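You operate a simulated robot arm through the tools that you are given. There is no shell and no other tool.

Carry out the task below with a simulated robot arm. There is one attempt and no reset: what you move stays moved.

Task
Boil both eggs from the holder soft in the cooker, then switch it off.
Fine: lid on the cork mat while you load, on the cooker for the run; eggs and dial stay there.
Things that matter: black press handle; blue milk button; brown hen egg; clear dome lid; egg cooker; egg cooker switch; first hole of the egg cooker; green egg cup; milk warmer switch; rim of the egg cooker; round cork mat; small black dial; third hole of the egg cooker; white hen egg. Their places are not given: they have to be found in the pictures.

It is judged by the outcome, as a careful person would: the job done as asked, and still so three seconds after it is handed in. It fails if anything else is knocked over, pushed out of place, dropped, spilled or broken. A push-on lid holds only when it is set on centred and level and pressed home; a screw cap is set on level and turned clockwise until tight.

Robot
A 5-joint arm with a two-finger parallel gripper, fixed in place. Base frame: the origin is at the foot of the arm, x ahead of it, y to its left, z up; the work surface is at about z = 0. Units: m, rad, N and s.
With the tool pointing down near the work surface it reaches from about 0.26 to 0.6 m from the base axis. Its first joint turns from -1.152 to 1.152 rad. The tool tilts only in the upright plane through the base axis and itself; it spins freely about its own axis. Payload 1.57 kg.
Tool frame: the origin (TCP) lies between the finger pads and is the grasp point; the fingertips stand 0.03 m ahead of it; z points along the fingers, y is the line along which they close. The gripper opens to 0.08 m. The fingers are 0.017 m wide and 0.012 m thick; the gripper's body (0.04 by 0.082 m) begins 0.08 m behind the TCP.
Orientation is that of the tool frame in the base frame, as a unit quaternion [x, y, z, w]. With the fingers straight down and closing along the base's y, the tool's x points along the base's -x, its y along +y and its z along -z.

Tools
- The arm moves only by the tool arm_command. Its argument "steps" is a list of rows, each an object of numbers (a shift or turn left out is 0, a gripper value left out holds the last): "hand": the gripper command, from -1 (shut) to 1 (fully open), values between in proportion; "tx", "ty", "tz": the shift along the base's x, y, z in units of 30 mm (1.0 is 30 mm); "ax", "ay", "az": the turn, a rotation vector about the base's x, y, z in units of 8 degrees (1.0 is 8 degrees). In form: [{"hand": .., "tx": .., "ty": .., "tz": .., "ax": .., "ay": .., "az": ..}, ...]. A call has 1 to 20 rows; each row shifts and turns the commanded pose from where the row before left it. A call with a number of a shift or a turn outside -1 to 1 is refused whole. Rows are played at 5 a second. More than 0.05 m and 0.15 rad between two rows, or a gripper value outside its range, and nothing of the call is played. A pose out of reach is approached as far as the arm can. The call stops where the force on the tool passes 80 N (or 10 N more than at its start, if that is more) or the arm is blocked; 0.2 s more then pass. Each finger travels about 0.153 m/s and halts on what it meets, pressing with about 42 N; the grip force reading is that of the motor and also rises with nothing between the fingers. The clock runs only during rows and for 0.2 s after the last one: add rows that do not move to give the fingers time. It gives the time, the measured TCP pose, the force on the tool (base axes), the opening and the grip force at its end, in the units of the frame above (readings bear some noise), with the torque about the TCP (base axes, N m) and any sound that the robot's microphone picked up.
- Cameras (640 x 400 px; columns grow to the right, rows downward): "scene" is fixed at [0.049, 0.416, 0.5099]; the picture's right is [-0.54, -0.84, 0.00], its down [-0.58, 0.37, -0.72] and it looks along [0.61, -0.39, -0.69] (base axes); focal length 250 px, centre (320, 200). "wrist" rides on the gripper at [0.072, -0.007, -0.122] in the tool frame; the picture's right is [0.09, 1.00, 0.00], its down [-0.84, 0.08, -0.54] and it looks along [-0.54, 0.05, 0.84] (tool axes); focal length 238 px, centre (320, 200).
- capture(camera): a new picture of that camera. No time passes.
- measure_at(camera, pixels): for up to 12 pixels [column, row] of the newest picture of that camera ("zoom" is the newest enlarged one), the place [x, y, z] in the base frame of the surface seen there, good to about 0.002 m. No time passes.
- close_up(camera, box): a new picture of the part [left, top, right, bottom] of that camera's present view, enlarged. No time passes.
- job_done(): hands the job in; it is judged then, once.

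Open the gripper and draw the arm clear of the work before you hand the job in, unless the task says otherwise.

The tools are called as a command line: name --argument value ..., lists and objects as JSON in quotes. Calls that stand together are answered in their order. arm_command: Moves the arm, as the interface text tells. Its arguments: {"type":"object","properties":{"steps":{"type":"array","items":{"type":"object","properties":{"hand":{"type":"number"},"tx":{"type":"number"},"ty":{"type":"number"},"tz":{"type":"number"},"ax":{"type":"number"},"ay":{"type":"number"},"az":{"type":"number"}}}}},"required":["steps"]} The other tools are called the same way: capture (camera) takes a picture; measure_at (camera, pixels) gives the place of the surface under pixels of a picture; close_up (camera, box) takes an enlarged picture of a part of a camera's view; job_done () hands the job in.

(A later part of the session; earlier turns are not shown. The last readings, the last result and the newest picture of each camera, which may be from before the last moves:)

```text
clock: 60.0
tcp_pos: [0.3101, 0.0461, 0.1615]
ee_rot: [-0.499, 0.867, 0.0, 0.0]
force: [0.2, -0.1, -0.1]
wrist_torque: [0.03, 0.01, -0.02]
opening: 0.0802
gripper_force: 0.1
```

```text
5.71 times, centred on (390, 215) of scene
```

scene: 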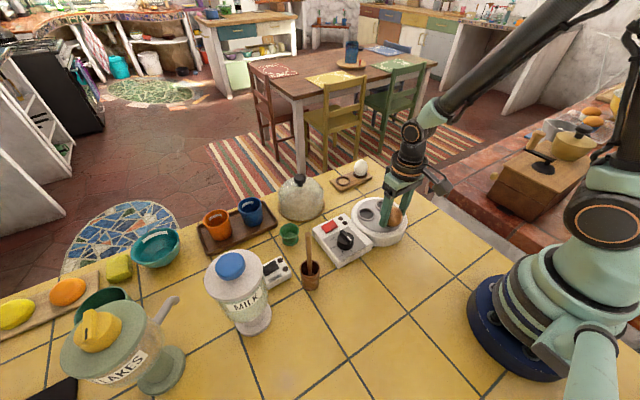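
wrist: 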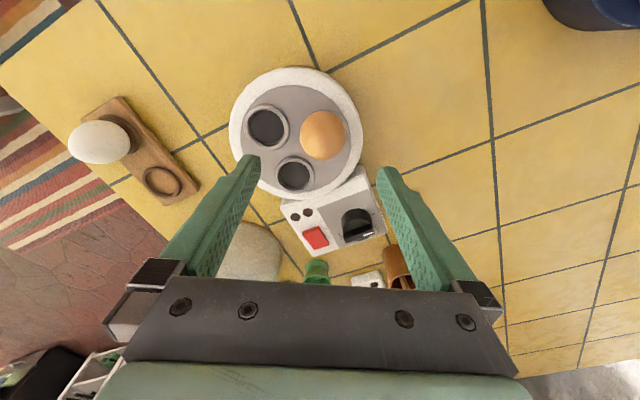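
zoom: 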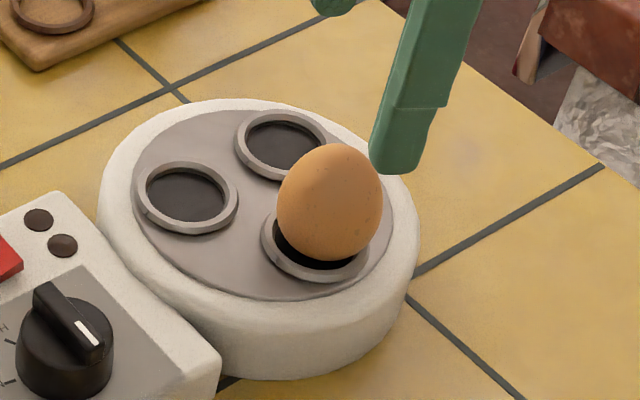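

The brown egg stands well in its hole. From here I measure the next target ring at (296,174) in the wrist view.

close_up --camera "wrist" --box '[250, 90, 350, 200]'

```text
3.64 times, centred on (300, 145) of wrist
```

zoom: 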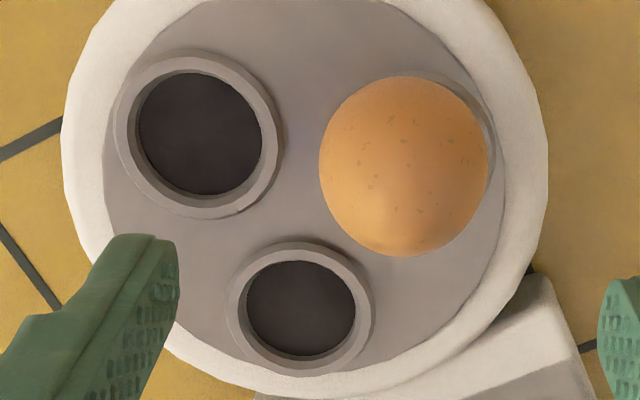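

measure_at --camera "zoom" --pixels '[[237, 308], [365, 308], [300, 252], [300, 362], [256, 268], [345, 350], [345, 268], [256, 350], [300, 308], [275, 308], [325, 308], [300, 330]]'

measure_at --camera "zoom" --pixels '[[404, 80], [404, 110], [404, 140], [404, 170], [404, 200], [404, 225], [404, 245], [325, 165], [483, 165], [360, 200], [440, 200], [404, 215]]'

```text
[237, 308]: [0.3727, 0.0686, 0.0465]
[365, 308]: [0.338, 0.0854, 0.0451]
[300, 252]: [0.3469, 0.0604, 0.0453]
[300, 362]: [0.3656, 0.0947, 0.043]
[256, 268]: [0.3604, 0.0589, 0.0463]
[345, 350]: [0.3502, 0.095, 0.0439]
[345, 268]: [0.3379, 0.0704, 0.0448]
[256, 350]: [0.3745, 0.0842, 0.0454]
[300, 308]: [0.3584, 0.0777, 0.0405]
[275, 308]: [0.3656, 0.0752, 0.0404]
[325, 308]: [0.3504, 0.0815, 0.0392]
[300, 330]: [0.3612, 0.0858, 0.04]
```

```text
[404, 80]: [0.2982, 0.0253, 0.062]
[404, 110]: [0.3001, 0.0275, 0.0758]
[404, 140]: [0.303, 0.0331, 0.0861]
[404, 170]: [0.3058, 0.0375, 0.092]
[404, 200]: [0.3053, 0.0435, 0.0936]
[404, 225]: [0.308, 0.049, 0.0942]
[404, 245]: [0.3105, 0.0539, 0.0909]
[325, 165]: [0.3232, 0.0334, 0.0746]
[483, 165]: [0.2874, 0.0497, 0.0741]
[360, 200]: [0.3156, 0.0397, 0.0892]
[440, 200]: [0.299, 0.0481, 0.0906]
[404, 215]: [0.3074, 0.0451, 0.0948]
```

The target ring's centre is (0.356,0.077). I move over the white egg near (0.522,-0.037).

arm_command --steps '[{"tx": 0.883, "ty": -0.346}, {"tx": 0.883, "ty": -0.346}, {"tx": 0.883, "ty": -0.346}, {"tx": 0.883, "ty": -0.346}, {"tx": 0.883, "ty": -0.346}, {"tx": 0.883, "ty": -0.346}, {"tx": 0.883, "ty": -0.346}, {"tx": 0.883, "ty": -0.346}, {}, {}]'

close_up --camera "wrist" --box '[250, 70, 390, 190]'

```text
clock: 62.2
tcp_pos: [0.523, -0.0368, 0.1601]
ee_rot: [-0.499, 0.866, 0.0, 0.0]
force: [-0.6, -0.7, -1.1]
wrist_torque: [0.02, 0.0, 0.03]
opening: 0.0803
gripper_force: 0.1
```

```text
3.33 times, centred on (320, 130) of wrist
```

zoom: 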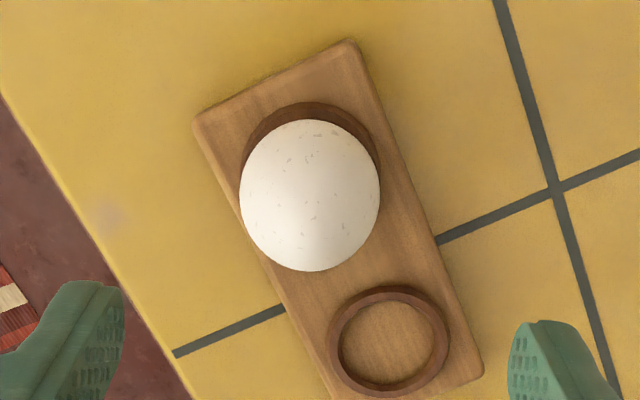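

The white egg at (310,195) in the zoom lies a few mm left of the gripper's centreline. I measure its profile to correct.

measure_at --camera "zoom" --pixels '[[310, 123], [310, 145], [310, 170], [310, 195], [310, 215], [310, 235], [310, 255], [310, 267], [245, 195], [375, 195], [275, 230], [345, 230]]'

measure_at --camera "scene" --pixels '[[360, 160], [360, 163], [360, 167], [360, 171], [360, 175], [354.5, 170], [366.5, 170], [355, 165], [366, 165], [363, 160], [357, 161], [360, 177.5]]'

```text
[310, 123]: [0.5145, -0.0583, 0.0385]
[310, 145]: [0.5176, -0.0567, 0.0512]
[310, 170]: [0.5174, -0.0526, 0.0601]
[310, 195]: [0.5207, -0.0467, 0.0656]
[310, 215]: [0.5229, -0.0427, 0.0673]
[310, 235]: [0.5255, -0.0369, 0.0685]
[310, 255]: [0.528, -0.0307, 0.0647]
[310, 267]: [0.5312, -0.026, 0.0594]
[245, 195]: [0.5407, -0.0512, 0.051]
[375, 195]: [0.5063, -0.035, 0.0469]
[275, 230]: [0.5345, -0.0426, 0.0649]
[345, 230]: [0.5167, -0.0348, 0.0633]
```

```text
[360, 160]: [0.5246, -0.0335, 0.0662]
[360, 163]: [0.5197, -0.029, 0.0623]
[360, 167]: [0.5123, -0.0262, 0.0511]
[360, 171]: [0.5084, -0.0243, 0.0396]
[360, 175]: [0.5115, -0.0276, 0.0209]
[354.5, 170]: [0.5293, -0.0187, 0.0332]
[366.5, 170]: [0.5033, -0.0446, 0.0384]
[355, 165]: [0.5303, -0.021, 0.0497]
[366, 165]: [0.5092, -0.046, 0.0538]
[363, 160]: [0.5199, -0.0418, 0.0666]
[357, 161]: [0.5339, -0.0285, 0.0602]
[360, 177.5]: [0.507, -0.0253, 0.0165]
```

The egg's axis is near (0.5243,-0.039). I correct the position and descend to z≈0.056.

arm_command --steps '[{"tx": 0.045, "ty": -0.08, "tz": -0.6}, {"tz": -0.9}, {"tz": -0.9}, {"tz": -0.7}, {"tz": -0.37}, {}]'

close_up --camera "wrist" --box '[220, 80, 420, 240]'

close_up --camera "scene" --box '[320, 130, 400, 200]'

```text
clock: 63.6
tcp_pos: [0.5238, -0.0408, 0.0575]
ee_rot: [-0.499, 0.867, 0.0, 0.0]
force: [-0.1, -0.5, -1.2]
wrist_torque: [0.01, 0.01, 0.01]
opening: 0.08
gripper_force: 0.0
```

```text
2.50 times, centred on (320, 160) of wrist
```

zoom: 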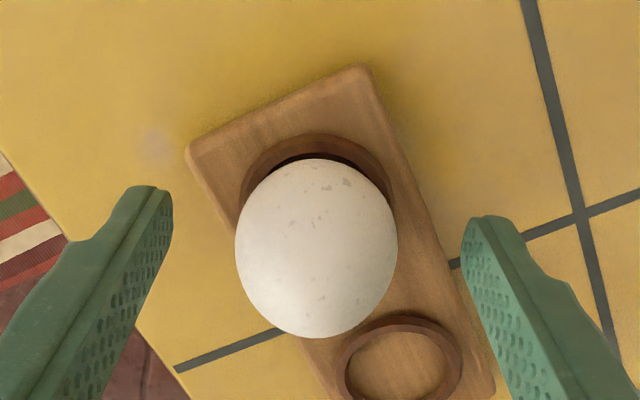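

```text
5.71 times, centred on (360, 165) of scene
```

zoom: 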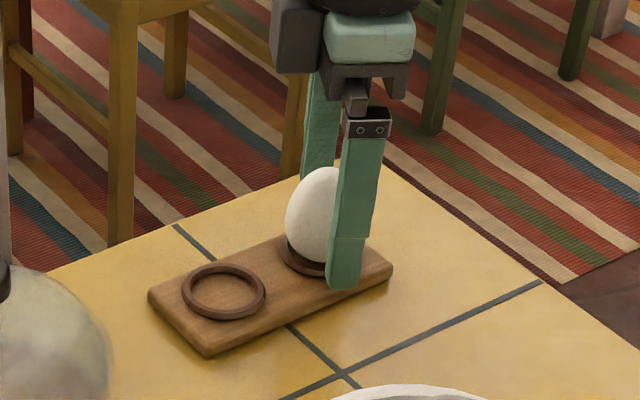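

The egg is centred to ~1 mm. I make a tiny correction and close in stages with a gentle grip.

arm_command --steps '[{"tx": 0.03, "ty": -0.017, "tz": -0.04}, {"hand": 0.5}, {"hand": 0.25}, {"hand": 0.15}, {"hand": 0.1}, {"hand": 0.05}, {"hand": 0.0}, {"hand": -0.05}, {}, {}]'

close_up --camera "wrist" --box '[220, 80, 420, 240]'

```text
clock: 65.8
tcp_pos: [0.5242, -0.0409, 0.057]
ee_rot: [-0.499, 0.866, 0.0, 0.0]
force: [-0.3, 0.2, -0.5]
wrist_torque: [0.02, -0.01, 0.0]
opening: 0.0425
gripper_force: 20.4
```

```text
2.50 times, centred on (320, 160) of wrist
```

zoom: 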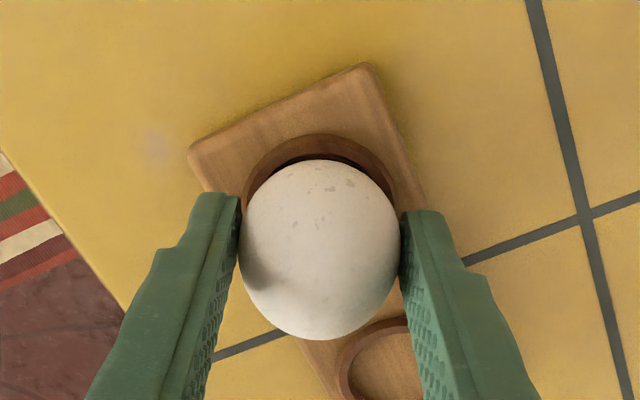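

The white egg is held at 0.0425 m with 20 N. I lift it and carry it towards the ring at (0.356,0.077).

arm_command --steps '[{"tz": 0.15}, {"tz": 0.3}, {"tz": 0.6}, {"tz": 0.8}, {"tz": 0.8}, {"tz": 0.7}, {"tx": -0.7, "ty": 0.49}, {"tx": -0.7, "ty": 0.49}, {"tx": -0.7, "ty": 0.49}, {"tx": -0.7, "ty": 0.49}, {"tx": -0.7, "ty": 0.49}, {"tx": -0.7, "ty": 0.49}, {"tx": -0.7, "ty": 0.49}, {"tx": -0.7, "ty": 0.49}, {}, {}]'

capture --camera "wrist"

close_up --camera "scene" --box '[330, 120, 430, 240]'

```text
clock: 69.2
tcp_pos: [0.3558, 0.078, 0.1576]
ee_rot: [-0.5, 0.866, 0.0, 0.0]
force: [0.4, 0.2, -1.0]
wrist_torque: [0.01, 0.03, -0.02]
opening: 0.0426
gripper_force: 20.2
```

```text
taken
```

wrist: 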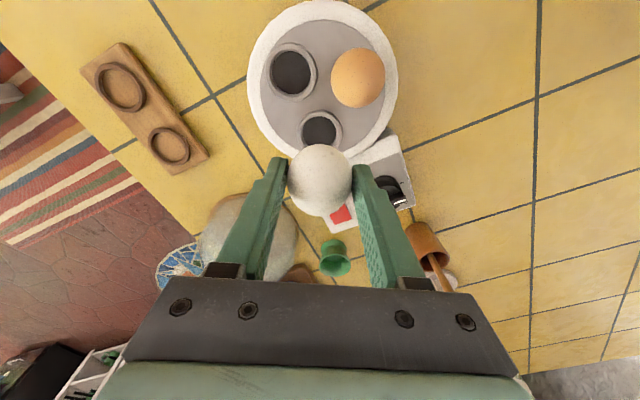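

```text
3.33 times, centred on (380, 180) of scene
```

zoom: 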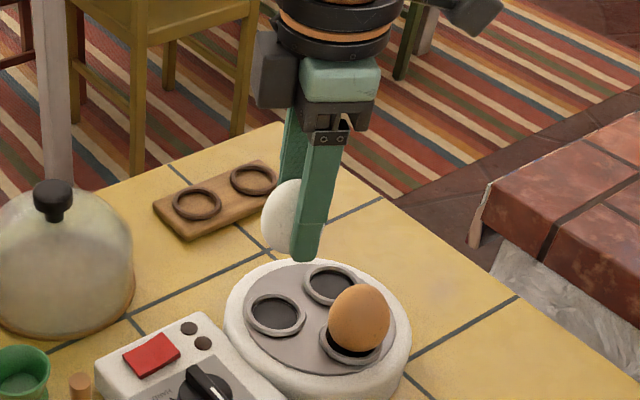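

The egg hangs over the target ring, whose centre is at column ~320. I check ring and egg in a zoom.

close_up --camera "wrist" --box '[250, 90, 390, 230]'

measure_at --camera "zoom" --pixels '[[266, 175], [374, 175], [280, 140], [362, 140], [320, 122], [300, 126], [342, 126], [270, 160], [371, 160], [320, 330], [320, 300], [320, 350]]'

```text
2.86 times, centred on (320, 160) of wrist
```

zoom: 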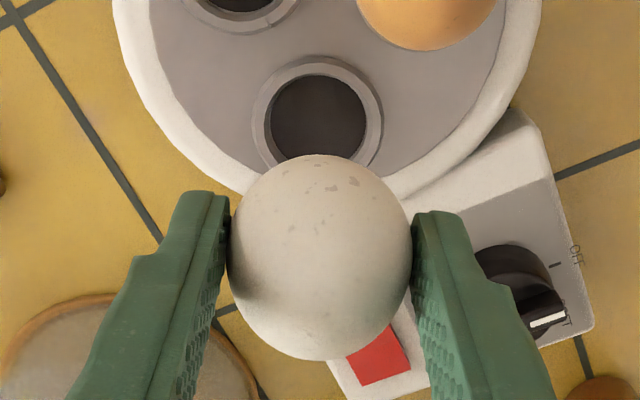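

```text
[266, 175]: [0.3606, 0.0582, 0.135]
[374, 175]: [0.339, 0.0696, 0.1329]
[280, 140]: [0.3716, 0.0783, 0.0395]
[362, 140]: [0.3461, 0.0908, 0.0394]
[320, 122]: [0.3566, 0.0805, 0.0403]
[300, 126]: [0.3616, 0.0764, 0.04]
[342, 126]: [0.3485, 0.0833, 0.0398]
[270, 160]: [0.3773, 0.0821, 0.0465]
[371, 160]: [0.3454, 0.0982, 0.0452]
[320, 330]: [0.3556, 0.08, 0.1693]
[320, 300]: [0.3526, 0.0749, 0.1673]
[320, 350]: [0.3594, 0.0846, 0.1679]
```

The hole is about 1 mm to the left of the gripper's centre; I correct and lower to z≈0.093, then probe down in small steps.

arm_command --steps '[{"tx": 0.03, "ty": -0.025, "tz": -0.6}, {"tz": -0.7}, {"tz": -0.5}, {"tz": -0.3}, {}]'

arm_command --steps '[{"tz": -0.06}, {"tz": -0.06}, {}]'

arm_command --steps '[{"tz": -0.04}, {}]'

```text
clock: 70.4
tcp_pos: [0.3572, 0.0766, 0.0924]
ee_rot: [-0.499, 0.866, 0.0, 0.0]
force: [-0.1, -0.1, -0.6]
wrist_torque: [0.0, 0.0, 0.01]
opening: 0.0426
gripper_force: 19.9
```

```text
clock: 71.2
tcp_pos: [0.3569, 0.0747, 0.0897]
ee_rot: [-0.499, 0.866, 0.0, 0.0]
force: [0.4, -0.7, -1.3]
wrist_torque: [-0.02, -0.01, 0.04]
opening: 0.0425
gripper_force: 20.2
```

```text
clock: 71.8
tcp_pos: [0.3571, 0.0762, 0.0884]
ee_rot: [-0.499, 0.866, 0.0, 0.0]
force: [0.6, 0.0, -1.4]
wrist_torque: [0.02, 0.05, 0.03]
opening: 0.0427
gripper_force: 20.1
```

No contact yet at z=0.088. I check the picture and continue with 1 mm steps.

arm_command --steps '[{"tz": -0.035}, {"tz": -0.035}, {}]'

arm_command --steps '[{"tz": -0.03}, {}]'

arm_command --steps '[{"tz": -0.03}, {}]'

```text
clock: 72.6
tcp_pos: [0.358, 0.0766, 0.0864]
ee_rot: [-0.499, 0.866, 0.0, 0.0]
force: [0.5, 0.0, -0.3]
wrist_torque: [0.02, 0.03, 0.02]
opening: 0.0426
gripper_force: 19.5
```

```text
clock: 73.2
tcp_pos: [0.3571, 0.076, 0.085]
ee_rot: [-0.499, 0.866, 0.0, 0.0]
force: [0.0, 0.3, -1.0]
wrist_torque: [0.01, -0.03, -0.01]
opening: 0.0429
gripper_force: 20.6
```

```text
clock: 73.8
tcp_pos: [0.3565, 0.0771, 0.0847]
ee_rot: [-0.5, 0.866, 0.0, 0.0]
force: [0.5, -0.1, -0.7]
wrist_torque: [-0.02, -0.01, 0.01]
opening: 0.0425
gripper_force: 20.1
```

Still free at about z=0.0845. I continue with 0.9 mm steps.

arm_command --steps '[{"tz": -0.03}, {}]'

arm_command --steps '[{"tz": -0.03}, {}]'

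close_up --camera "scene" --box '[350, 185, 410, 245]'

```text
clock: 74.4
tcp_pos: [0.3572, 0.0763, 0.0836]
ee_rot: [-0.5, 0.866, 0.0, 0.0]
force: [-0.8, 0.7, 0.6]
wrist_torque: [-0.02, -0.03, 0.0]
opening: 0.0426
gripper_force: 20.1
```

```text
clock: 75.0
tcp_pos: [0.3561, 0.0763, 0.0829]
ee_rot: [-0.499, 0.867, 0.001, 0.0]
force: [0.0, -0.9, 1.1]
wrist_torque: [-0.02, 0.01, 0.0]
opening: 0.0428
gripper_force: 20.0
```

```text
6.67 times, centred on (380, 215) of scene
```

zoom: 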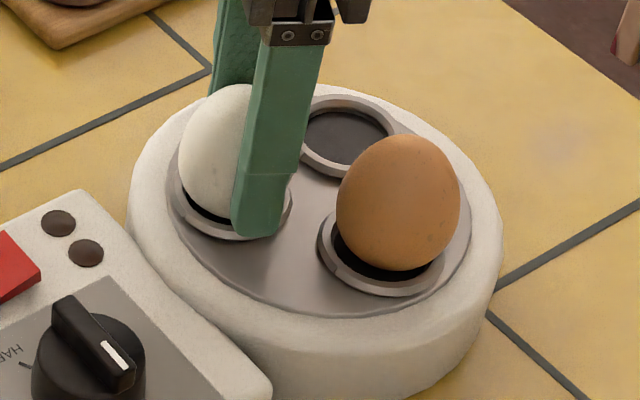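

A hint of contact (1 N). I go down another half millimetre.

arm_command --steps '[{"tz": -0.02}, {}]'

arm_command --steps '[{"tz": -0.02}, {}]'

```text
clock: 75.6
tcp_pos: [0.3573, 0.0764, 0.0825]
ee_rot: [-0.499, 0.867, 0.0, 0.0]
force: [-4.7, -1.7, 15.7]
wrist_torque: [-0.02, 0.16, -0.02]
opening: 0.0424
gripper_force: 20.2
```

```text
clock: 76.2
tcp_pos: [0.3582, 0.0769, 0.0821]
ee_rot: [-0.499, 0.866, 0.0, 0.001]
force: [-3.8, -1.8, 16.9]
wrist_torque: [-0.04, 0.05, 0.0]
opening: 0.0425
gripper_force: 20.4
```

Contact at z≈0.0823. I ease back up and compare the egg's picture in the grip with before.

arm_command --steps '[{"tz": 0.03}, {}]'

close_up --camera "wrist" --box '[250, 90, 390, 230]'

```text
clock: 76.8
tcp_pos: [0.3572, 0.0767, 0.0825]
ee_rot: [-0.499, 0.867, 0.0, 0.0]
force: [0.4, 0.1, 0.7]
wrist_torque: [0.01, -0.05, 0.03]
opening: 0.0423
gripper_force: 20.1
```

```text
2.86 times, centred on (320, 160) of wrist
```

zoom: 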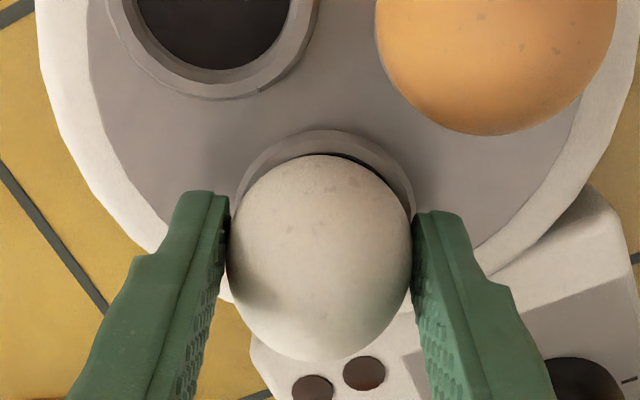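

measure_at --camera "zoom" --pixels '[[320, 158], [320, 175], [320, 195], [320, 215], [320, 235], [320, 255], [320, 275], [320, 295], [320, 315], [320, 335], [320, 350], [320, 357]]'

close_up --camera "wrist" --box '[285, 140, 355, 220]'

```text
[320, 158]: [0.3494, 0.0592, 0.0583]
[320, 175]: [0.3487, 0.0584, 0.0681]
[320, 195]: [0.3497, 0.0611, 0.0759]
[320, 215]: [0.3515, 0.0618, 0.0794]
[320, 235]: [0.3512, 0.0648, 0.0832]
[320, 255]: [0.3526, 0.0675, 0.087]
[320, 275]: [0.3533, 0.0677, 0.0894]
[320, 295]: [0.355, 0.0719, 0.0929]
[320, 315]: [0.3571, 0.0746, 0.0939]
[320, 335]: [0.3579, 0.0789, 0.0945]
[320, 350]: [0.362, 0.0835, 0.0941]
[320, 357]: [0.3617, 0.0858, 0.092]
```

```text
5.00 times, centred on (320, 180) of wrist
```

zoom: 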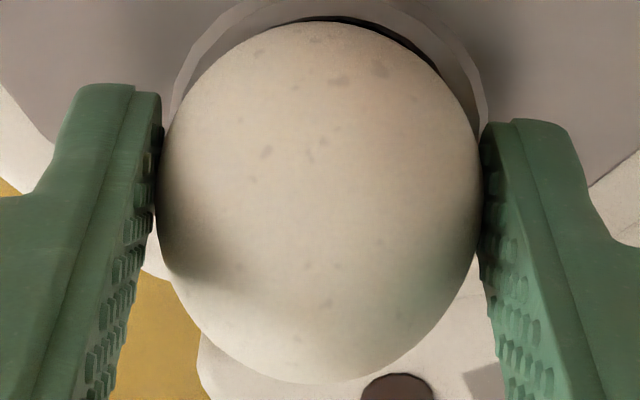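

The profile in the grip is essentially unchanged (apex ~4 mm past the axis, slight lean at most). I open very gradually.

arm_command --steps '[{"hand": 0.0}, {"hand": 0.03}, {"hand": 0.05}, {"hand": 0.065}, {"hand": 0.08}, {"hand": 0.1}, {"hand": 0.12}, {"hand": 0.15}, {"hand": 0.18}, {}, {}]'

close_up --camera "wrist" --box '[250, 90, 390, 230]'

close_up --camera "scene" --box '[350, 185, 410, 245]'

```text
clock: 79.2
tcp_pos: [0.3574, 0.0777, 0.0827]
ee_rot: [-0.499, 0.867, 0.0, 0.0]
force: [-0.7, -0.6, 0.5]
wrist_torque: [-0.01, 0.03, 0.02]
opening: 0.0474
gripper_force: 0.1
```

```text
2.86 times, centred on (320, 160) of wrist
```

zoom: 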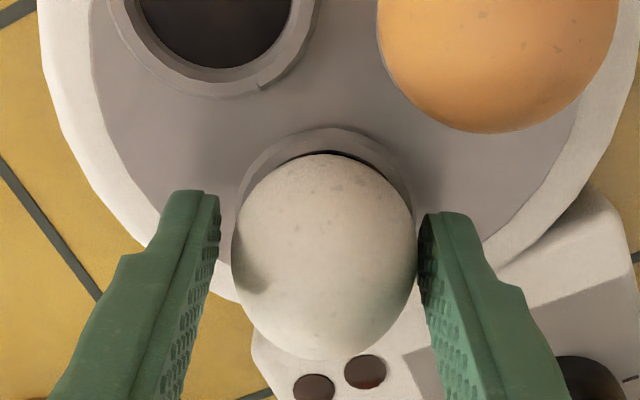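

```text
6.67 times, centred on (380, 215) of scene
```

zoom: 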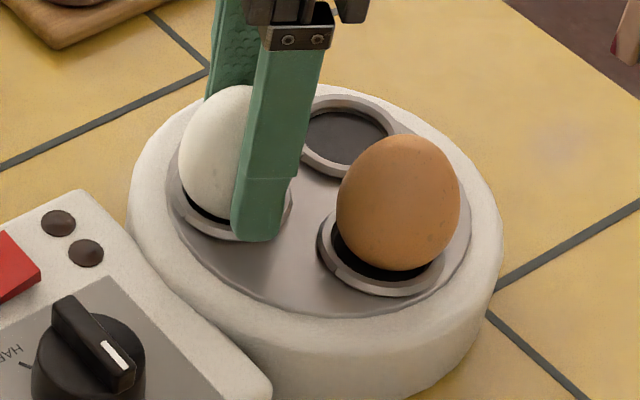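

The egg stays put, just next to the right finger. I open further slowly and watch it.

arm_command --steps '[{"hand": 0.21}, {"hand": 0.24}, {"hand": 0.28}, {"hand": 0.32}, {"hand": 0.38}, {"hand": 0.45}, {}, {}, {}]'

close_up --camera "wrist" --box '[250, 90, 390, 230]'

close_up --camera "scene" --box '[350, 185, 410, 245]'

```text
clock: 81.2
tcp_pos: [0.3567, 0.0763, 0.0818]
ee_rot: [-0.499, 0.866, 0.0, -0.001]
force: [0.9, -0.5, -0.2]
wrist_torque: [-0.01, -0.02, -0.01]
opening: 0.0582
gripper_force: 0.2
```

```text
2.86 times, centred on (320, 160) of wrist
```

zoom: 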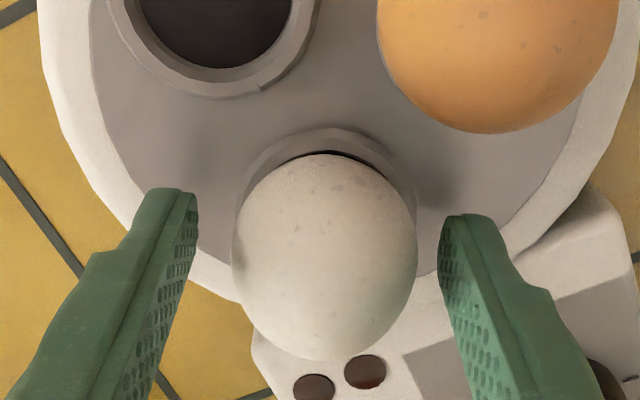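

```text
6.67 times, centred on (380, 215) of scene
```

zoom: 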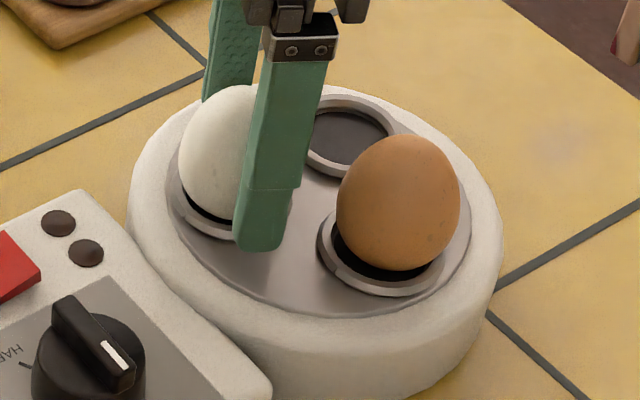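

The white egg stands free and upright in its ring. I rise straight up and check both eggs.

arm_command --steps '[{"tz": 0.3}, {"tz": 0.6}, {"tz": 0.9}, {"tz": 0.9}, {"tz": 0.4}, {}]'

close_up --camera "wrist" --box '[230, 40, 390, 200]'

close_up --camera "scene" --box '[345, 180, 415, 245]'

```text
clock: 82.6
tcp_pos: [0.3566, 0.0768, 0.1759]
ee_rot: [-0.5, 0.866, 0.0, 0.0]
force: [0.3, -0.2, 0.1]
wrist_torque: [0.0, -0.01, 0.02]
opening: 0.0579
gripper_force: 0.0
```

```text
2.50 times, centred on (310, 120) of wrist
```

zoom: 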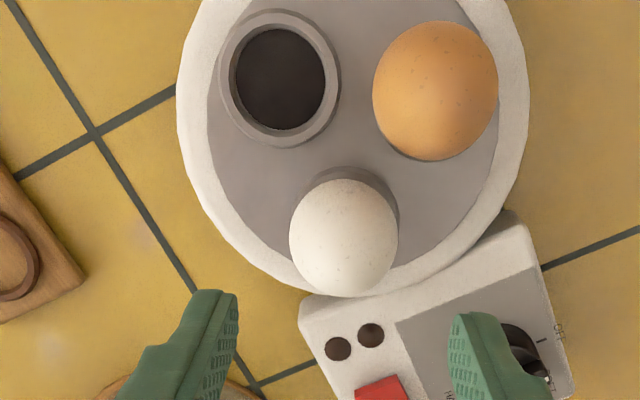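

```text
6.15 times, centred on (380, 212) of scene
```

zoom: 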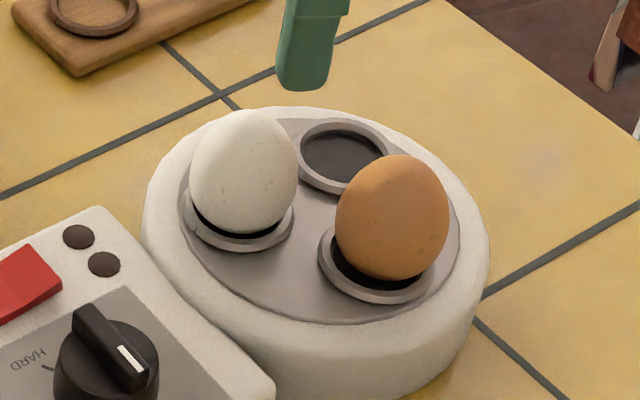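

Both eggs are seated upright. I measure their positions to verify the lid's clearance.

measure_at --camera "scene" --pixels '[[367.5, 195.5], [367.5, 199], [374, 208], [377.5, 207], [351.5, 207], [391.5, 203], [391.5, 207], [384.5, 216], [402, 214], [393, 221], [366, 216], [360, 206]]'

close_up --camera "wrist" --box '[230, 40, 390, 200]'

measure_at --camera "zoom" --pixels '[[344, 184], [344, 210], [344, 240], [344, 260], [344, 275], [344, 290], [292, 238], [395, 238], [437, 100], [437, 125], [437, 140], [437, 152]]'

```text
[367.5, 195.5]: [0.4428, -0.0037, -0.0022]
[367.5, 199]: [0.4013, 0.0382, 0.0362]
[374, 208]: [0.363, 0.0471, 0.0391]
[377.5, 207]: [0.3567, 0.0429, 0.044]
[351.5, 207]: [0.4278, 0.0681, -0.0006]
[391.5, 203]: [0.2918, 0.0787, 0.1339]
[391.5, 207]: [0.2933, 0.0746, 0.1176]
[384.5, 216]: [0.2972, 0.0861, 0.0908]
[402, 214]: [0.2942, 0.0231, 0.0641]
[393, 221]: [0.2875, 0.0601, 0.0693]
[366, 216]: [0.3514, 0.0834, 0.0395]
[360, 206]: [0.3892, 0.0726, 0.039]
```

```text
2.50 times, centred on (310, 120) of wrist
```

zoom: 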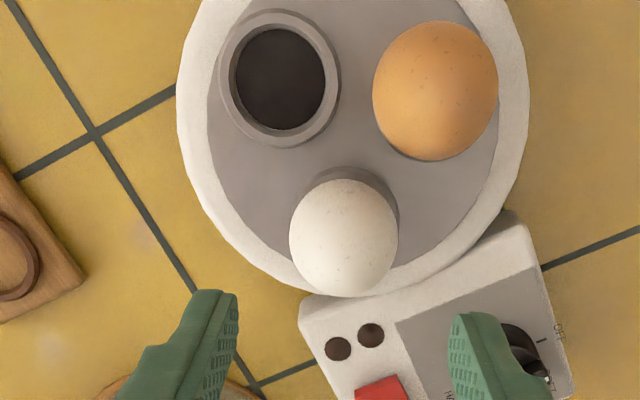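

```text
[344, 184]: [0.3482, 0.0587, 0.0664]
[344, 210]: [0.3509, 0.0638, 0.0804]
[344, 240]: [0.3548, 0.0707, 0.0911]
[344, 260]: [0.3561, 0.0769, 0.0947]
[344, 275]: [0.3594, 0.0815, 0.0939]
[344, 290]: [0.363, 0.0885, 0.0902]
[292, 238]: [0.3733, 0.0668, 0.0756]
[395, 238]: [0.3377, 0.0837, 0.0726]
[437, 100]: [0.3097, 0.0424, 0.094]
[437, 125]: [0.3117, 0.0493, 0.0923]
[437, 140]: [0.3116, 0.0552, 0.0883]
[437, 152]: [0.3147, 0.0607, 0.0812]
```

White egg centre ≈(0.357,0.0775) and brown ≈(0.307,0.045): both clear a 0.058 m inner dome. Now I go back over the lid on the mat with the original finger orientation.

arm_command --steps '[{"hand": 0.6, "tx": 0.646, "ty": 0.451, "az": -0.9375}, {"tx": 0.646, "ty": 0.451, "az": -0.9375}, {"tx": 0.646, "ty": 0.451, "az": -0.9375}, {"tx": 0.646, "ty": 0.451, "az": -0.9375}, {"tx": 0.646, "ty": 0.451, "az": -0.9375}, {"tx": 0.646, "ty": 0.451, "az": -0.9375}, {"tx": 0.646, "ty": 0.451, "az": -0.9375}, {"tx": 0.646, "ty": 0.451, "az": -0.9375}, {}, {}]'

capture --camera "wrist"

close_up --camera "scene" --box '[250, 130, 420, 260]'

```text
clock: 84.8
tcp_pos: [0.5129, 0.1839, 0.1755]
ee_rot: [0.001, 1.0, 0.0, 0.001]
force: [-0.3, 0.0, -0.3]
wrist_torque: [0.0, -0.01, 0.03]
opening: 0.064
gripper_force: 0.1
```

```text
taken
```

wrist: 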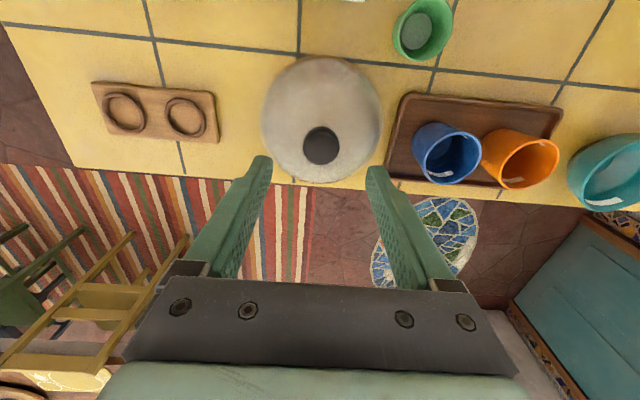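

```text
3.08 times, centred on (335, 195) of scene
```

zoom: 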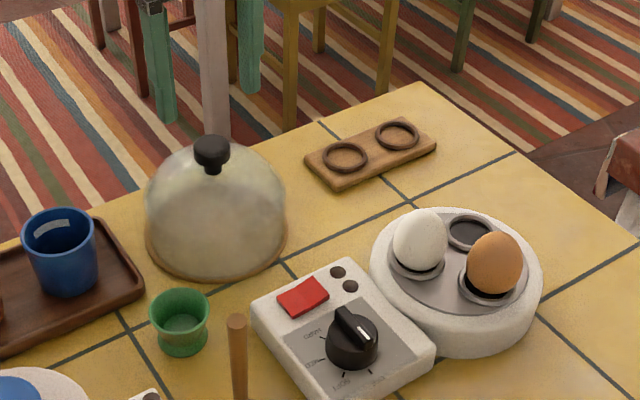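

The knob at (321,146) is aligned with the gripper's centre column. I measure it to confirm x before descending.

measure_at --camera "wrist" --pixels '[[321, 146], [306, 146], [336, 146], [321, 130], [321, 161], [310, 136], [332, 136], [310, 157], [332, 157], [321, 60], [264, 120], [379, 120]]'

```text
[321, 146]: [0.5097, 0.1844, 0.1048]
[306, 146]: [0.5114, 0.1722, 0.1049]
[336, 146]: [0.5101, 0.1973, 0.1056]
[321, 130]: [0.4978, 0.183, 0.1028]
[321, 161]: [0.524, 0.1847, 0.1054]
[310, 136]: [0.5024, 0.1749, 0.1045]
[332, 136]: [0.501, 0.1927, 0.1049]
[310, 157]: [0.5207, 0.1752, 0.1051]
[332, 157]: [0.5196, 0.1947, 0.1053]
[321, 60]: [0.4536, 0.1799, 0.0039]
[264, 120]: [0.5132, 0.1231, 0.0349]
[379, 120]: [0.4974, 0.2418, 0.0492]
```

The knob's centre reads (0.511,0.1845), matching the earlier release pose. I descend to z≈0.115 and close on it.

arm_command --steps '[{"tx": -0.02, "ty": 0.02, "tz": -0.7}, {"tz": -0.7}, {"tz": -0.4}, {"tz": -0.21}, {}]'

arm_command --steps '[{"hand": 0.2}, {"hand": -0.1}, {"hand": -1}, {}, {}]'

close_up --camera "scene" --box '[250, 130, 350, 250]'

```text
clock: 86.0
tcp_pos: [0.5112, 0.1852, 0.1143]
ee_rot: [0.001, 1.0, 0.0, -0.001]
force: [-0.3, -0.1, -0.5]
wrist_torque: [-0.01, -0.01, 0.01]
opening: 0.0639
gripper_force: 0.0
```

```text
clock: 87.2
tcp_pos: [0.5125, 0.1846, 0.1134]
ee_rot: [0.001, 1.0, -0.001, 0.0]
force: [-0.1, -0.2, 0.7]
wrist_torque: [-0.02, -0.02, -0.04]
opening: 0.0309
gripper_force: 40.3
```

```text
3.33 times, centred on (300, 190) of scene
```

zoom: 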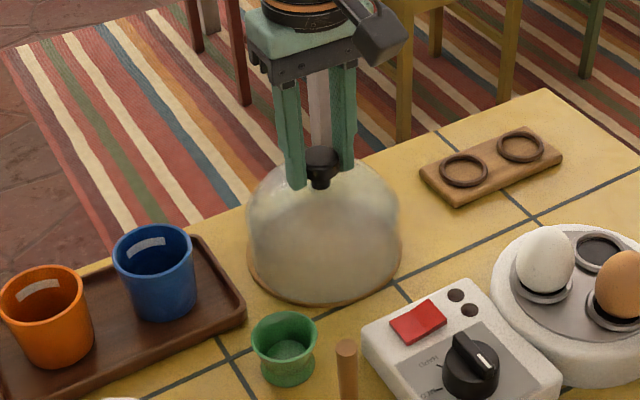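

The knob is gripped (opening 0.031). I lift to z≈0.235 so that the rim clears the eggs and carry the lid above the cooker at (0.340,0.048).

arm_command --steps '[{"tz": 0.2}, {"tz": 0.4}, {"tz": 0.8}, {"tz": 0.9}, {"tz": 0.9}, {"tz": 0.8}, {"tx": -0.82, "ty": -0.652}, {"tx": -0.82, "ty": -0.652}, {"tx": -0.82, "ty": -0.652}, {"tx": -0.82, "ty": -0.652}, {"tx": -0.82, "ty": -0.652}, {"tx": -0.82, "ty": -0.652}, {"tx": -0.82, "ty": -0.652}, {}, {}]'

close_up --camera "scene" --box '[320, 100, 460, 250]'

capture --camera "wrist"

```text
clock: 90.4
tcp_pos: [0.3397, 0.0488, 0.2347]
ee_rot: [0.001, 1.0, 0.001, 0.0]
force: [-0.2, 0.2, -0.7]
wrist_torque: [-0.04, -0.02, 0.02]
opening: 0.0307
gripper_force: 39.9
```

```text
2.67 times, centred on (390, 175) of scene
```

zoom: 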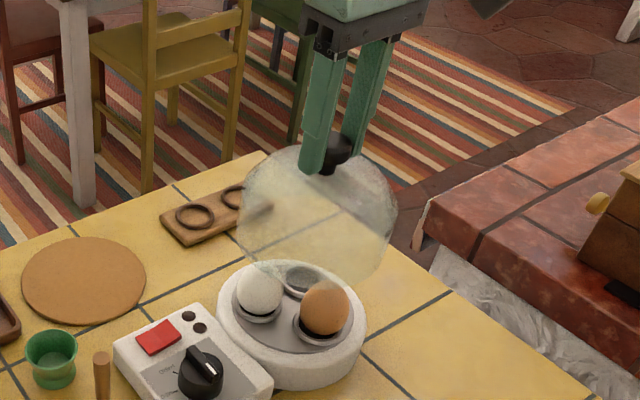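

```text
taken
```

wrist: 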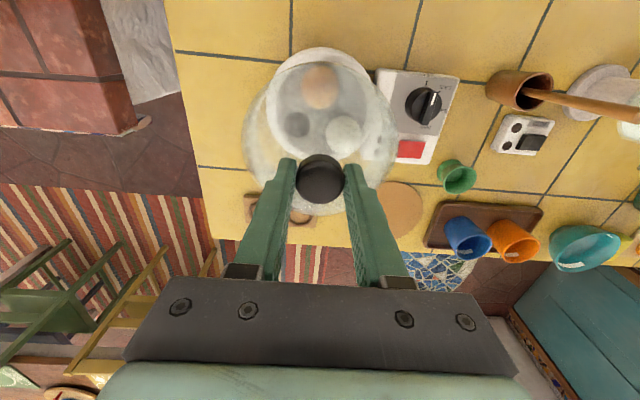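

The lid is above the cooker at (0.340,0.048). I lower it in stages over the eggs, watching the forces.

arm_command --steps '[{"tz": -0.5}, {"tz": -0.4}, {"tz": -0.3}, {}]'

close_up --camera "scene" --box '[340, 130, 430, 250]'

close_up --camera "wrist" --box '[230, 30, 410, 220]'

```text
clock: 91.4
tcp_pos: [0.3389, 0.047, 0.1982]
ee_rot: [0.001, 1.0, 0.001, 0.0]
force: [0.6, 0.6, -1.6]
wrist_torque: [0.02, -0.02, -0.02]
opening: 0.0308
gripper_force: 39.5
```

```text
3.33 times, centred on (385, 190) of scene
```

zoom: 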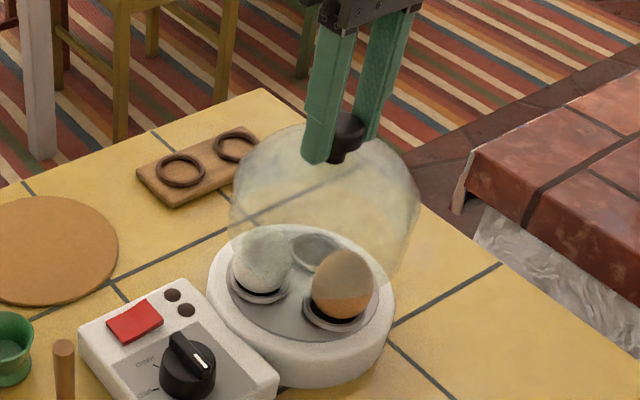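

```text
2.11 times, centred on (320, 125) of wrist
```

zoom: 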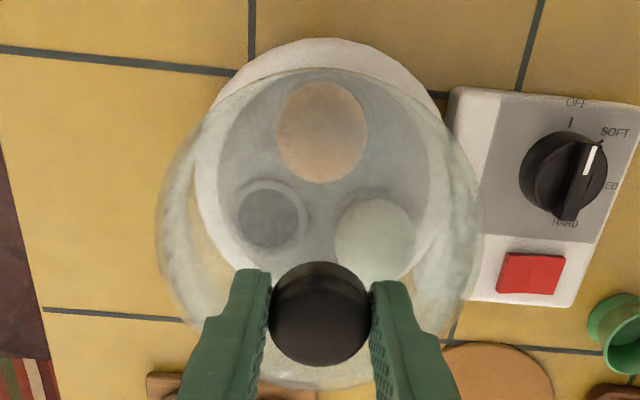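

The lid comes down around both eggs without touching. I lower further to about 2 cm above its seat.

arm_command --steps '[{"tz": -0.3}, {"tz": -0.3}, {"tz": -0.3}, {"tz": -0.2}, {}]'

close_up --camera "scene" --box '[340, 150, 430, 250]'

close_up --camera "wrist" --box '[230, 30, 410, 220]'

```text
clock: 92.6
tcp_pos: [0.3387, 0.0471, 0.1661]
ee_rot: [0.001, 1.0, 0.0, 0.001]
force: [-0.7, 0.1, -2.0]
wrist_torque: [0.01, 0.0, -0.01]
opening: 0.0309
gripper_force: 39.7
```

```text
4.00 times, centred on (385, 200) of scene
```

zoom: 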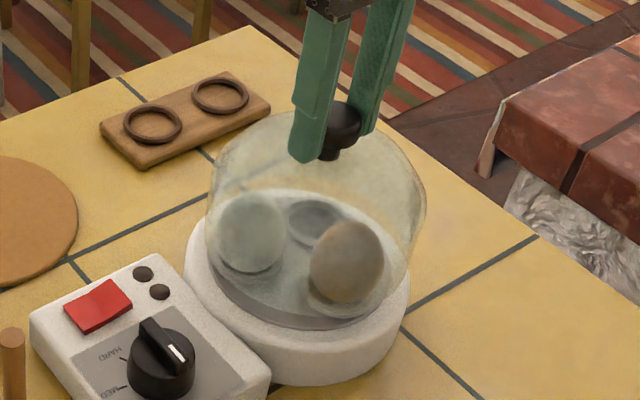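

```text
2.11 times, centred on (320, 125) of wrist
```

zoom: 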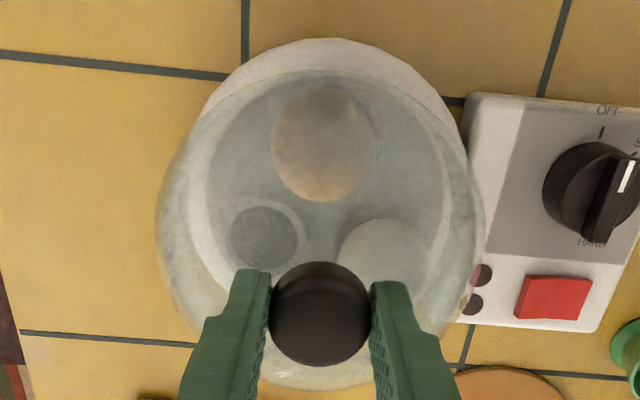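

No contact yet; eggs are inside the dome. I continue down to z≈0.15 and then in millimetre steps to the seat at ≈0.1465.

arm_command --steps '[{"tz": -0.2}, {"tz": -0.2}, {"tz": -0.1}, {}]'

arm_command --steps '[{"tz": -0.05}, {"tz": -0.05}, {}]'

```text
clock: 93.6
tcp_pos: [0.3392, 0.0477, 0.1494]
ee_rot: [0.001, 1.0, 0.0, 0.0]
force: [-0.9, 0.5, -1.1]
wrist_torque: [0.0, 0.02, 0.01]
opening: 0.0308
gripper_force: 39.3
```

```text
clock: 94.4
tcp_pos: [0.3387, 0.0475, 0.1471]
ee_rot: [0.001, 1.0, 0.0, 0.0]
force: [-0.7, 1.0, -0.6]
wrist_torque: [-0.02, 0.0, -0.05]
opening: 0.0307
gripper_force: 39.7
```

Just above the seat now. I step down by 1 mm at a time until the rim carries the lid.

arm_command --steps '[{"tz": -0.03}, {}]'

arm_command --steps '[{"tz": -0.03}, {}]'

close_up --camera "scene" --box '[340, 150, 430, 250]'

```text
clock: 95.0
tcp_pos: [0.3389, 0.0475, 0.1472]
ee_rot: [0.0, 1.0, 0.0, 0.0]
force: [-6.1, 0.9, 17.7]
wrist_torque: [-0.02, 0.2, 0.0]
opening: 0.0306
gripper_force: 39.4
```

```text
clock: 95.6
tcp_pos: [0.3396, 0.0488, 0.147]
ee_rot: [0.0, 1.0, -0.001, 0.002]
force: [-10.9, 1.9, 33.6]
wrist_torque: [0.05, 0.19, 0.01]
opening: 0.0312
gripper_force: 39.5
```

```text
4.00 times, centred on (385, 200) of scene
```

zoom: 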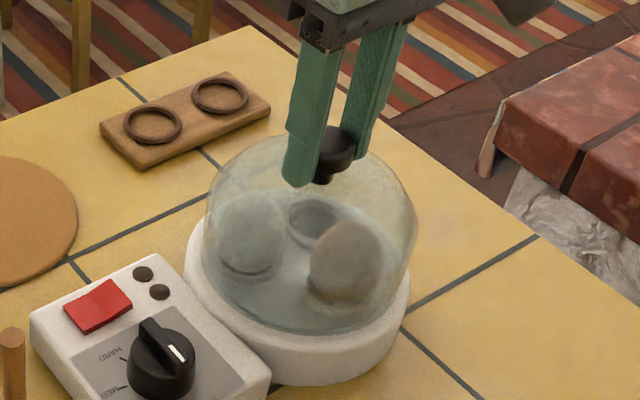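

The lid rests on the rim (TCP 0.147, 34 N pressed). I relax the press and look whether it sits level and centred before letting go.

arm_command --steps '[{"tz": 0.05}, {}]'

close_up --camera "wrist" --box '[230, 30, 410, 220]'

close_up --camera "scene" --box '[345, 175, 425, 245]'

```text
clock: 96.2
tcp_pos: [0.3376, 0.0477, 0.1478]
ee_rot: [0.001, 1.0, 0.0, -0.001]
force: [0.8, 0.1, 0.4]
wrist_torque: [0.01, -0.11, -0.01]
opening: 0.0305
gripper_force: 39.2
```

```text
2.11 times, centred on (320, 125) of wrist
```

zoom: 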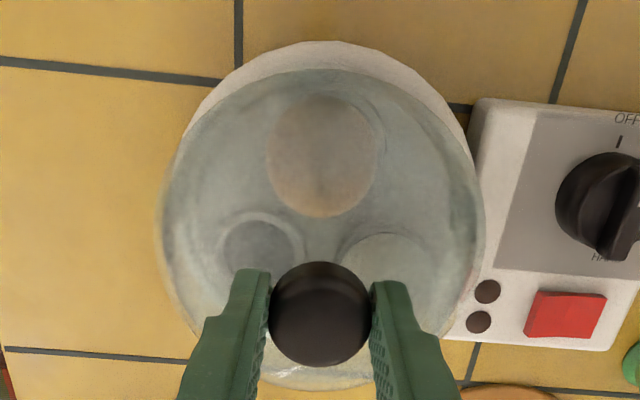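

```text
5.71 times, centred on (385, 210) of scene
```

zoom: 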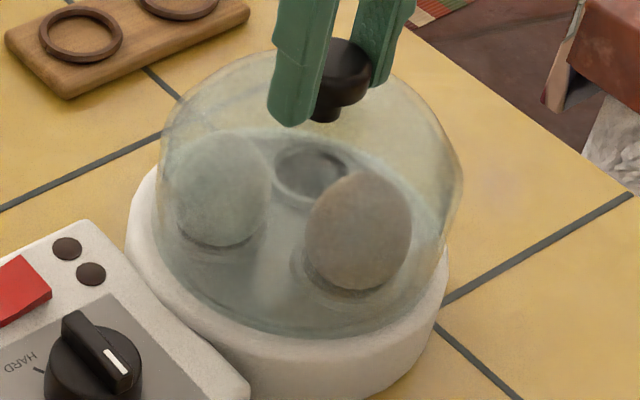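

It sits level and symmetric as at the start. I open the fingers and then measure the knob's height against the initial 0.138.

arm_command --steps '[{"hand": -0.1}, {"hand": 0.2}, {"hand": 0.6}, {}, {}]'

close_up --camera "wrist" --box '[230, 30, 410, 220]'

measure_at --camera "zoom" --pixels '[[320, 310], [280, 310], [360, 310], [320, 275], [320, 350], [300, 290], [340, 290], [300, 340], [340, 340], [185, 150], [460, 150], [320, 60]]'

```text
clock: 97.4
tcp_pos: [0.3392, 0.0477, 0.1485]
ee_rot: [0.001, 1.0, 0.0, 0.0]
force: [0.6, -0.2, 0.2]
wrist_torque: [-0.02, -0.01, 0.02]
opening: 0.0641
gripper_force: 0.0
```

```text
2.11 times, centred on (320, 125) of wrist
```

zoom: 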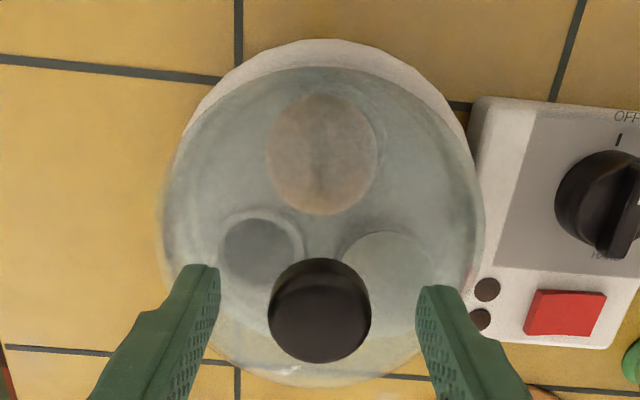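

```text
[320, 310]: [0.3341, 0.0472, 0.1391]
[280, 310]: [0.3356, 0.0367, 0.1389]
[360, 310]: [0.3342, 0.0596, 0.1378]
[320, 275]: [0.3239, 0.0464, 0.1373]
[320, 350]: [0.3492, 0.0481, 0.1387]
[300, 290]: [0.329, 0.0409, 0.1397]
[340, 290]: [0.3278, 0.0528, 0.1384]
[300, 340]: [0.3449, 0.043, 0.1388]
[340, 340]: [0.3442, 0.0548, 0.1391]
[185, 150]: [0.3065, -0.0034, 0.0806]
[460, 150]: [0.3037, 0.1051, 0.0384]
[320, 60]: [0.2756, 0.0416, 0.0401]
```

The knob top is at z≈0.1387, centred at (0.337,0.048) — seated as it was. I rise and move over the dial to look at it from above.

arm_command --steps '[{"tz": 0.5}, {"tz": 0.8}, {"tz": 0.9}, {"tx": -0.2, "ty": 0.85}, {"tx": -0.2, "ty": 0.85}, {"tx": -0.2, "ty": 0.85}, {"tx": -0.1, "ty": 0.85}, {"ty": 0.8}, {}, {}]'

capture --camera "wrist"

capture --camera "scene"

```text
clock: 99.6
tcp_pos: [0.317, 0.1754, 0.2128]
ee_rot: [0.001, 1.0, 0.0, 0.0]
force: [-1.0, 0.3, -0.1]
wrist_torque: [0.0, -0.01, 0.02]
opening: 0.0641
gripper_force: 0.0
```

```text
taken
```

wrist: 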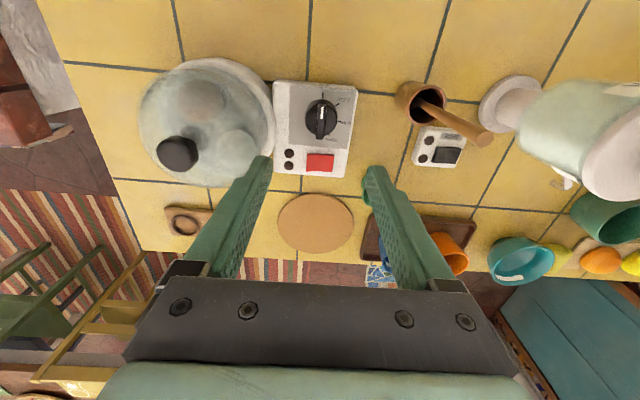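

```text
taken
```

scene: 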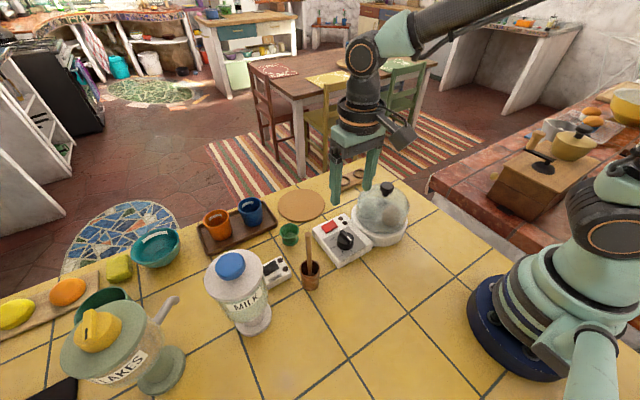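

The dial is at (321,119) in the wrist view, the red switch at (320,162). I zoom in to measure the dial, its ridge and the tick marks.

close_up --camera "wrist" --box '[268, 72, 368, 182]'

measure_at --camera "zoom" --pixels '[[320, 110], [320, 180], [320, 145], [385, 115], [320, 85], [396, 160], [370, 225], [330, 120], [325, 200], [265, 160], [385, 180], [320, 330]]'

```text
3.64 times, centred on (318, 127) of wrist
```

zoom: 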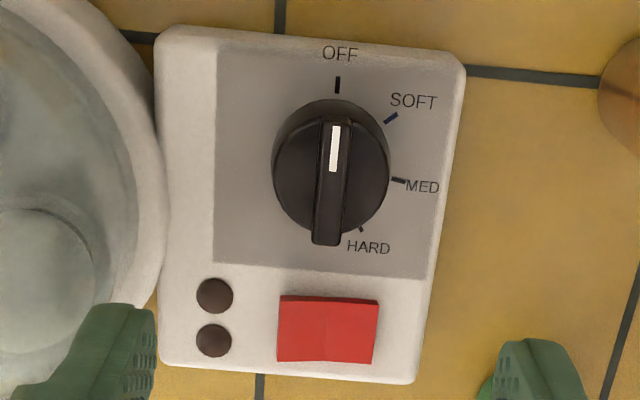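

```text
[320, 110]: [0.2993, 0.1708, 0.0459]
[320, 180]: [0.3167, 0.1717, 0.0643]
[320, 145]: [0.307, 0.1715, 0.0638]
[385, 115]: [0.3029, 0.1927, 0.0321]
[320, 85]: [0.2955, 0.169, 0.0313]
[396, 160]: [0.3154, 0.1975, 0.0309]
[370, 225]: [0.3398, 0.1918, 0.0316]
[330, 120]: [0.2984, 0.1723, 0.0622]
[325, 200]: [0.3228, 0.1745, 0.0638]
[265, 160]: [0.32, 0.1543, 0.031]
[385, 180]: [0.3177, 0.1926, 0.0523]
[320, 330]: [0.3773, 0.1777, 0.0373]
```

The ridge (333,118)–(327,243) points at OFF. I measure the four ticks and the ridge ends precisely.

measure_at --camera "zoom" --pixels '[[337, 85], [391, 118], [398, 180], [361, 229], [335, 124], [327, 240], [334, 132], [329, 225], [316, 180], [347, 180], [331, 180], [290, 200]]'

measure_at --camera "zoom" --pixels '[[337, 80], [337, 91], [387, 121], [395, 115], [394, 179], [403, 181], [360, 227], [363, 231], [300, 325], [355, 325], [300, 350], [355, 350]]'

```text
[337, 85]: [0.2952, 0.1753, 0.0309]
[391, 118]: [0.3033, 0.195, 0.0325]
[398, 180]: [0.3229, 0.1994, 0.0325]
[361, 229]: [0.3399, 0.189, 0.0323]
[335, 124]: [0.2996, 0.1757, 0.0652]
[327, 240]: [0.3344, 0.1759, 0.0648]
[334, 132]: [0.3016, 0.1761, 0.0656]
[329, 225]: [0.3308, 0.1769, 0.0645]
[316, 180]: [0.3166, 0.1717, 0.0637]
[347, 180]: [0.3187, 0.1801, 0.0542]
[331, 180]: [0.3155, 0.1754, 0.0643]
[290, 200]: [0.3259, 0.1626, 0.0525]
```

```text
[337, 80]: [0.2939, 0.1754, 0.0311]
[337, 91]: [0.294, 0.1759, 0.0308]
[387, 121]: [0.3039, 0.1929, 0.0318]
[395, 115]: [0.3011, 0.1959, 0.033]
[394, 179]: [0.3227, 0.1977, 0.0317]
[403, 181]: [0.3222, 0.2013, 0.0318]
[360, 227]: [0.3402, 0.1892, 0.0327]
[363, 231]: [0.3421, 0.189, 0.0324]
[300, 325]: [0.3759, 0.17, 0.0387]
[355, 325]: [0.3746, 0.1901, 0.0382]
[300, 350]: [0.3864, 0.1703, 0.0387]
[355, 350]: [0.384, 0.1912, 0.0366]
```

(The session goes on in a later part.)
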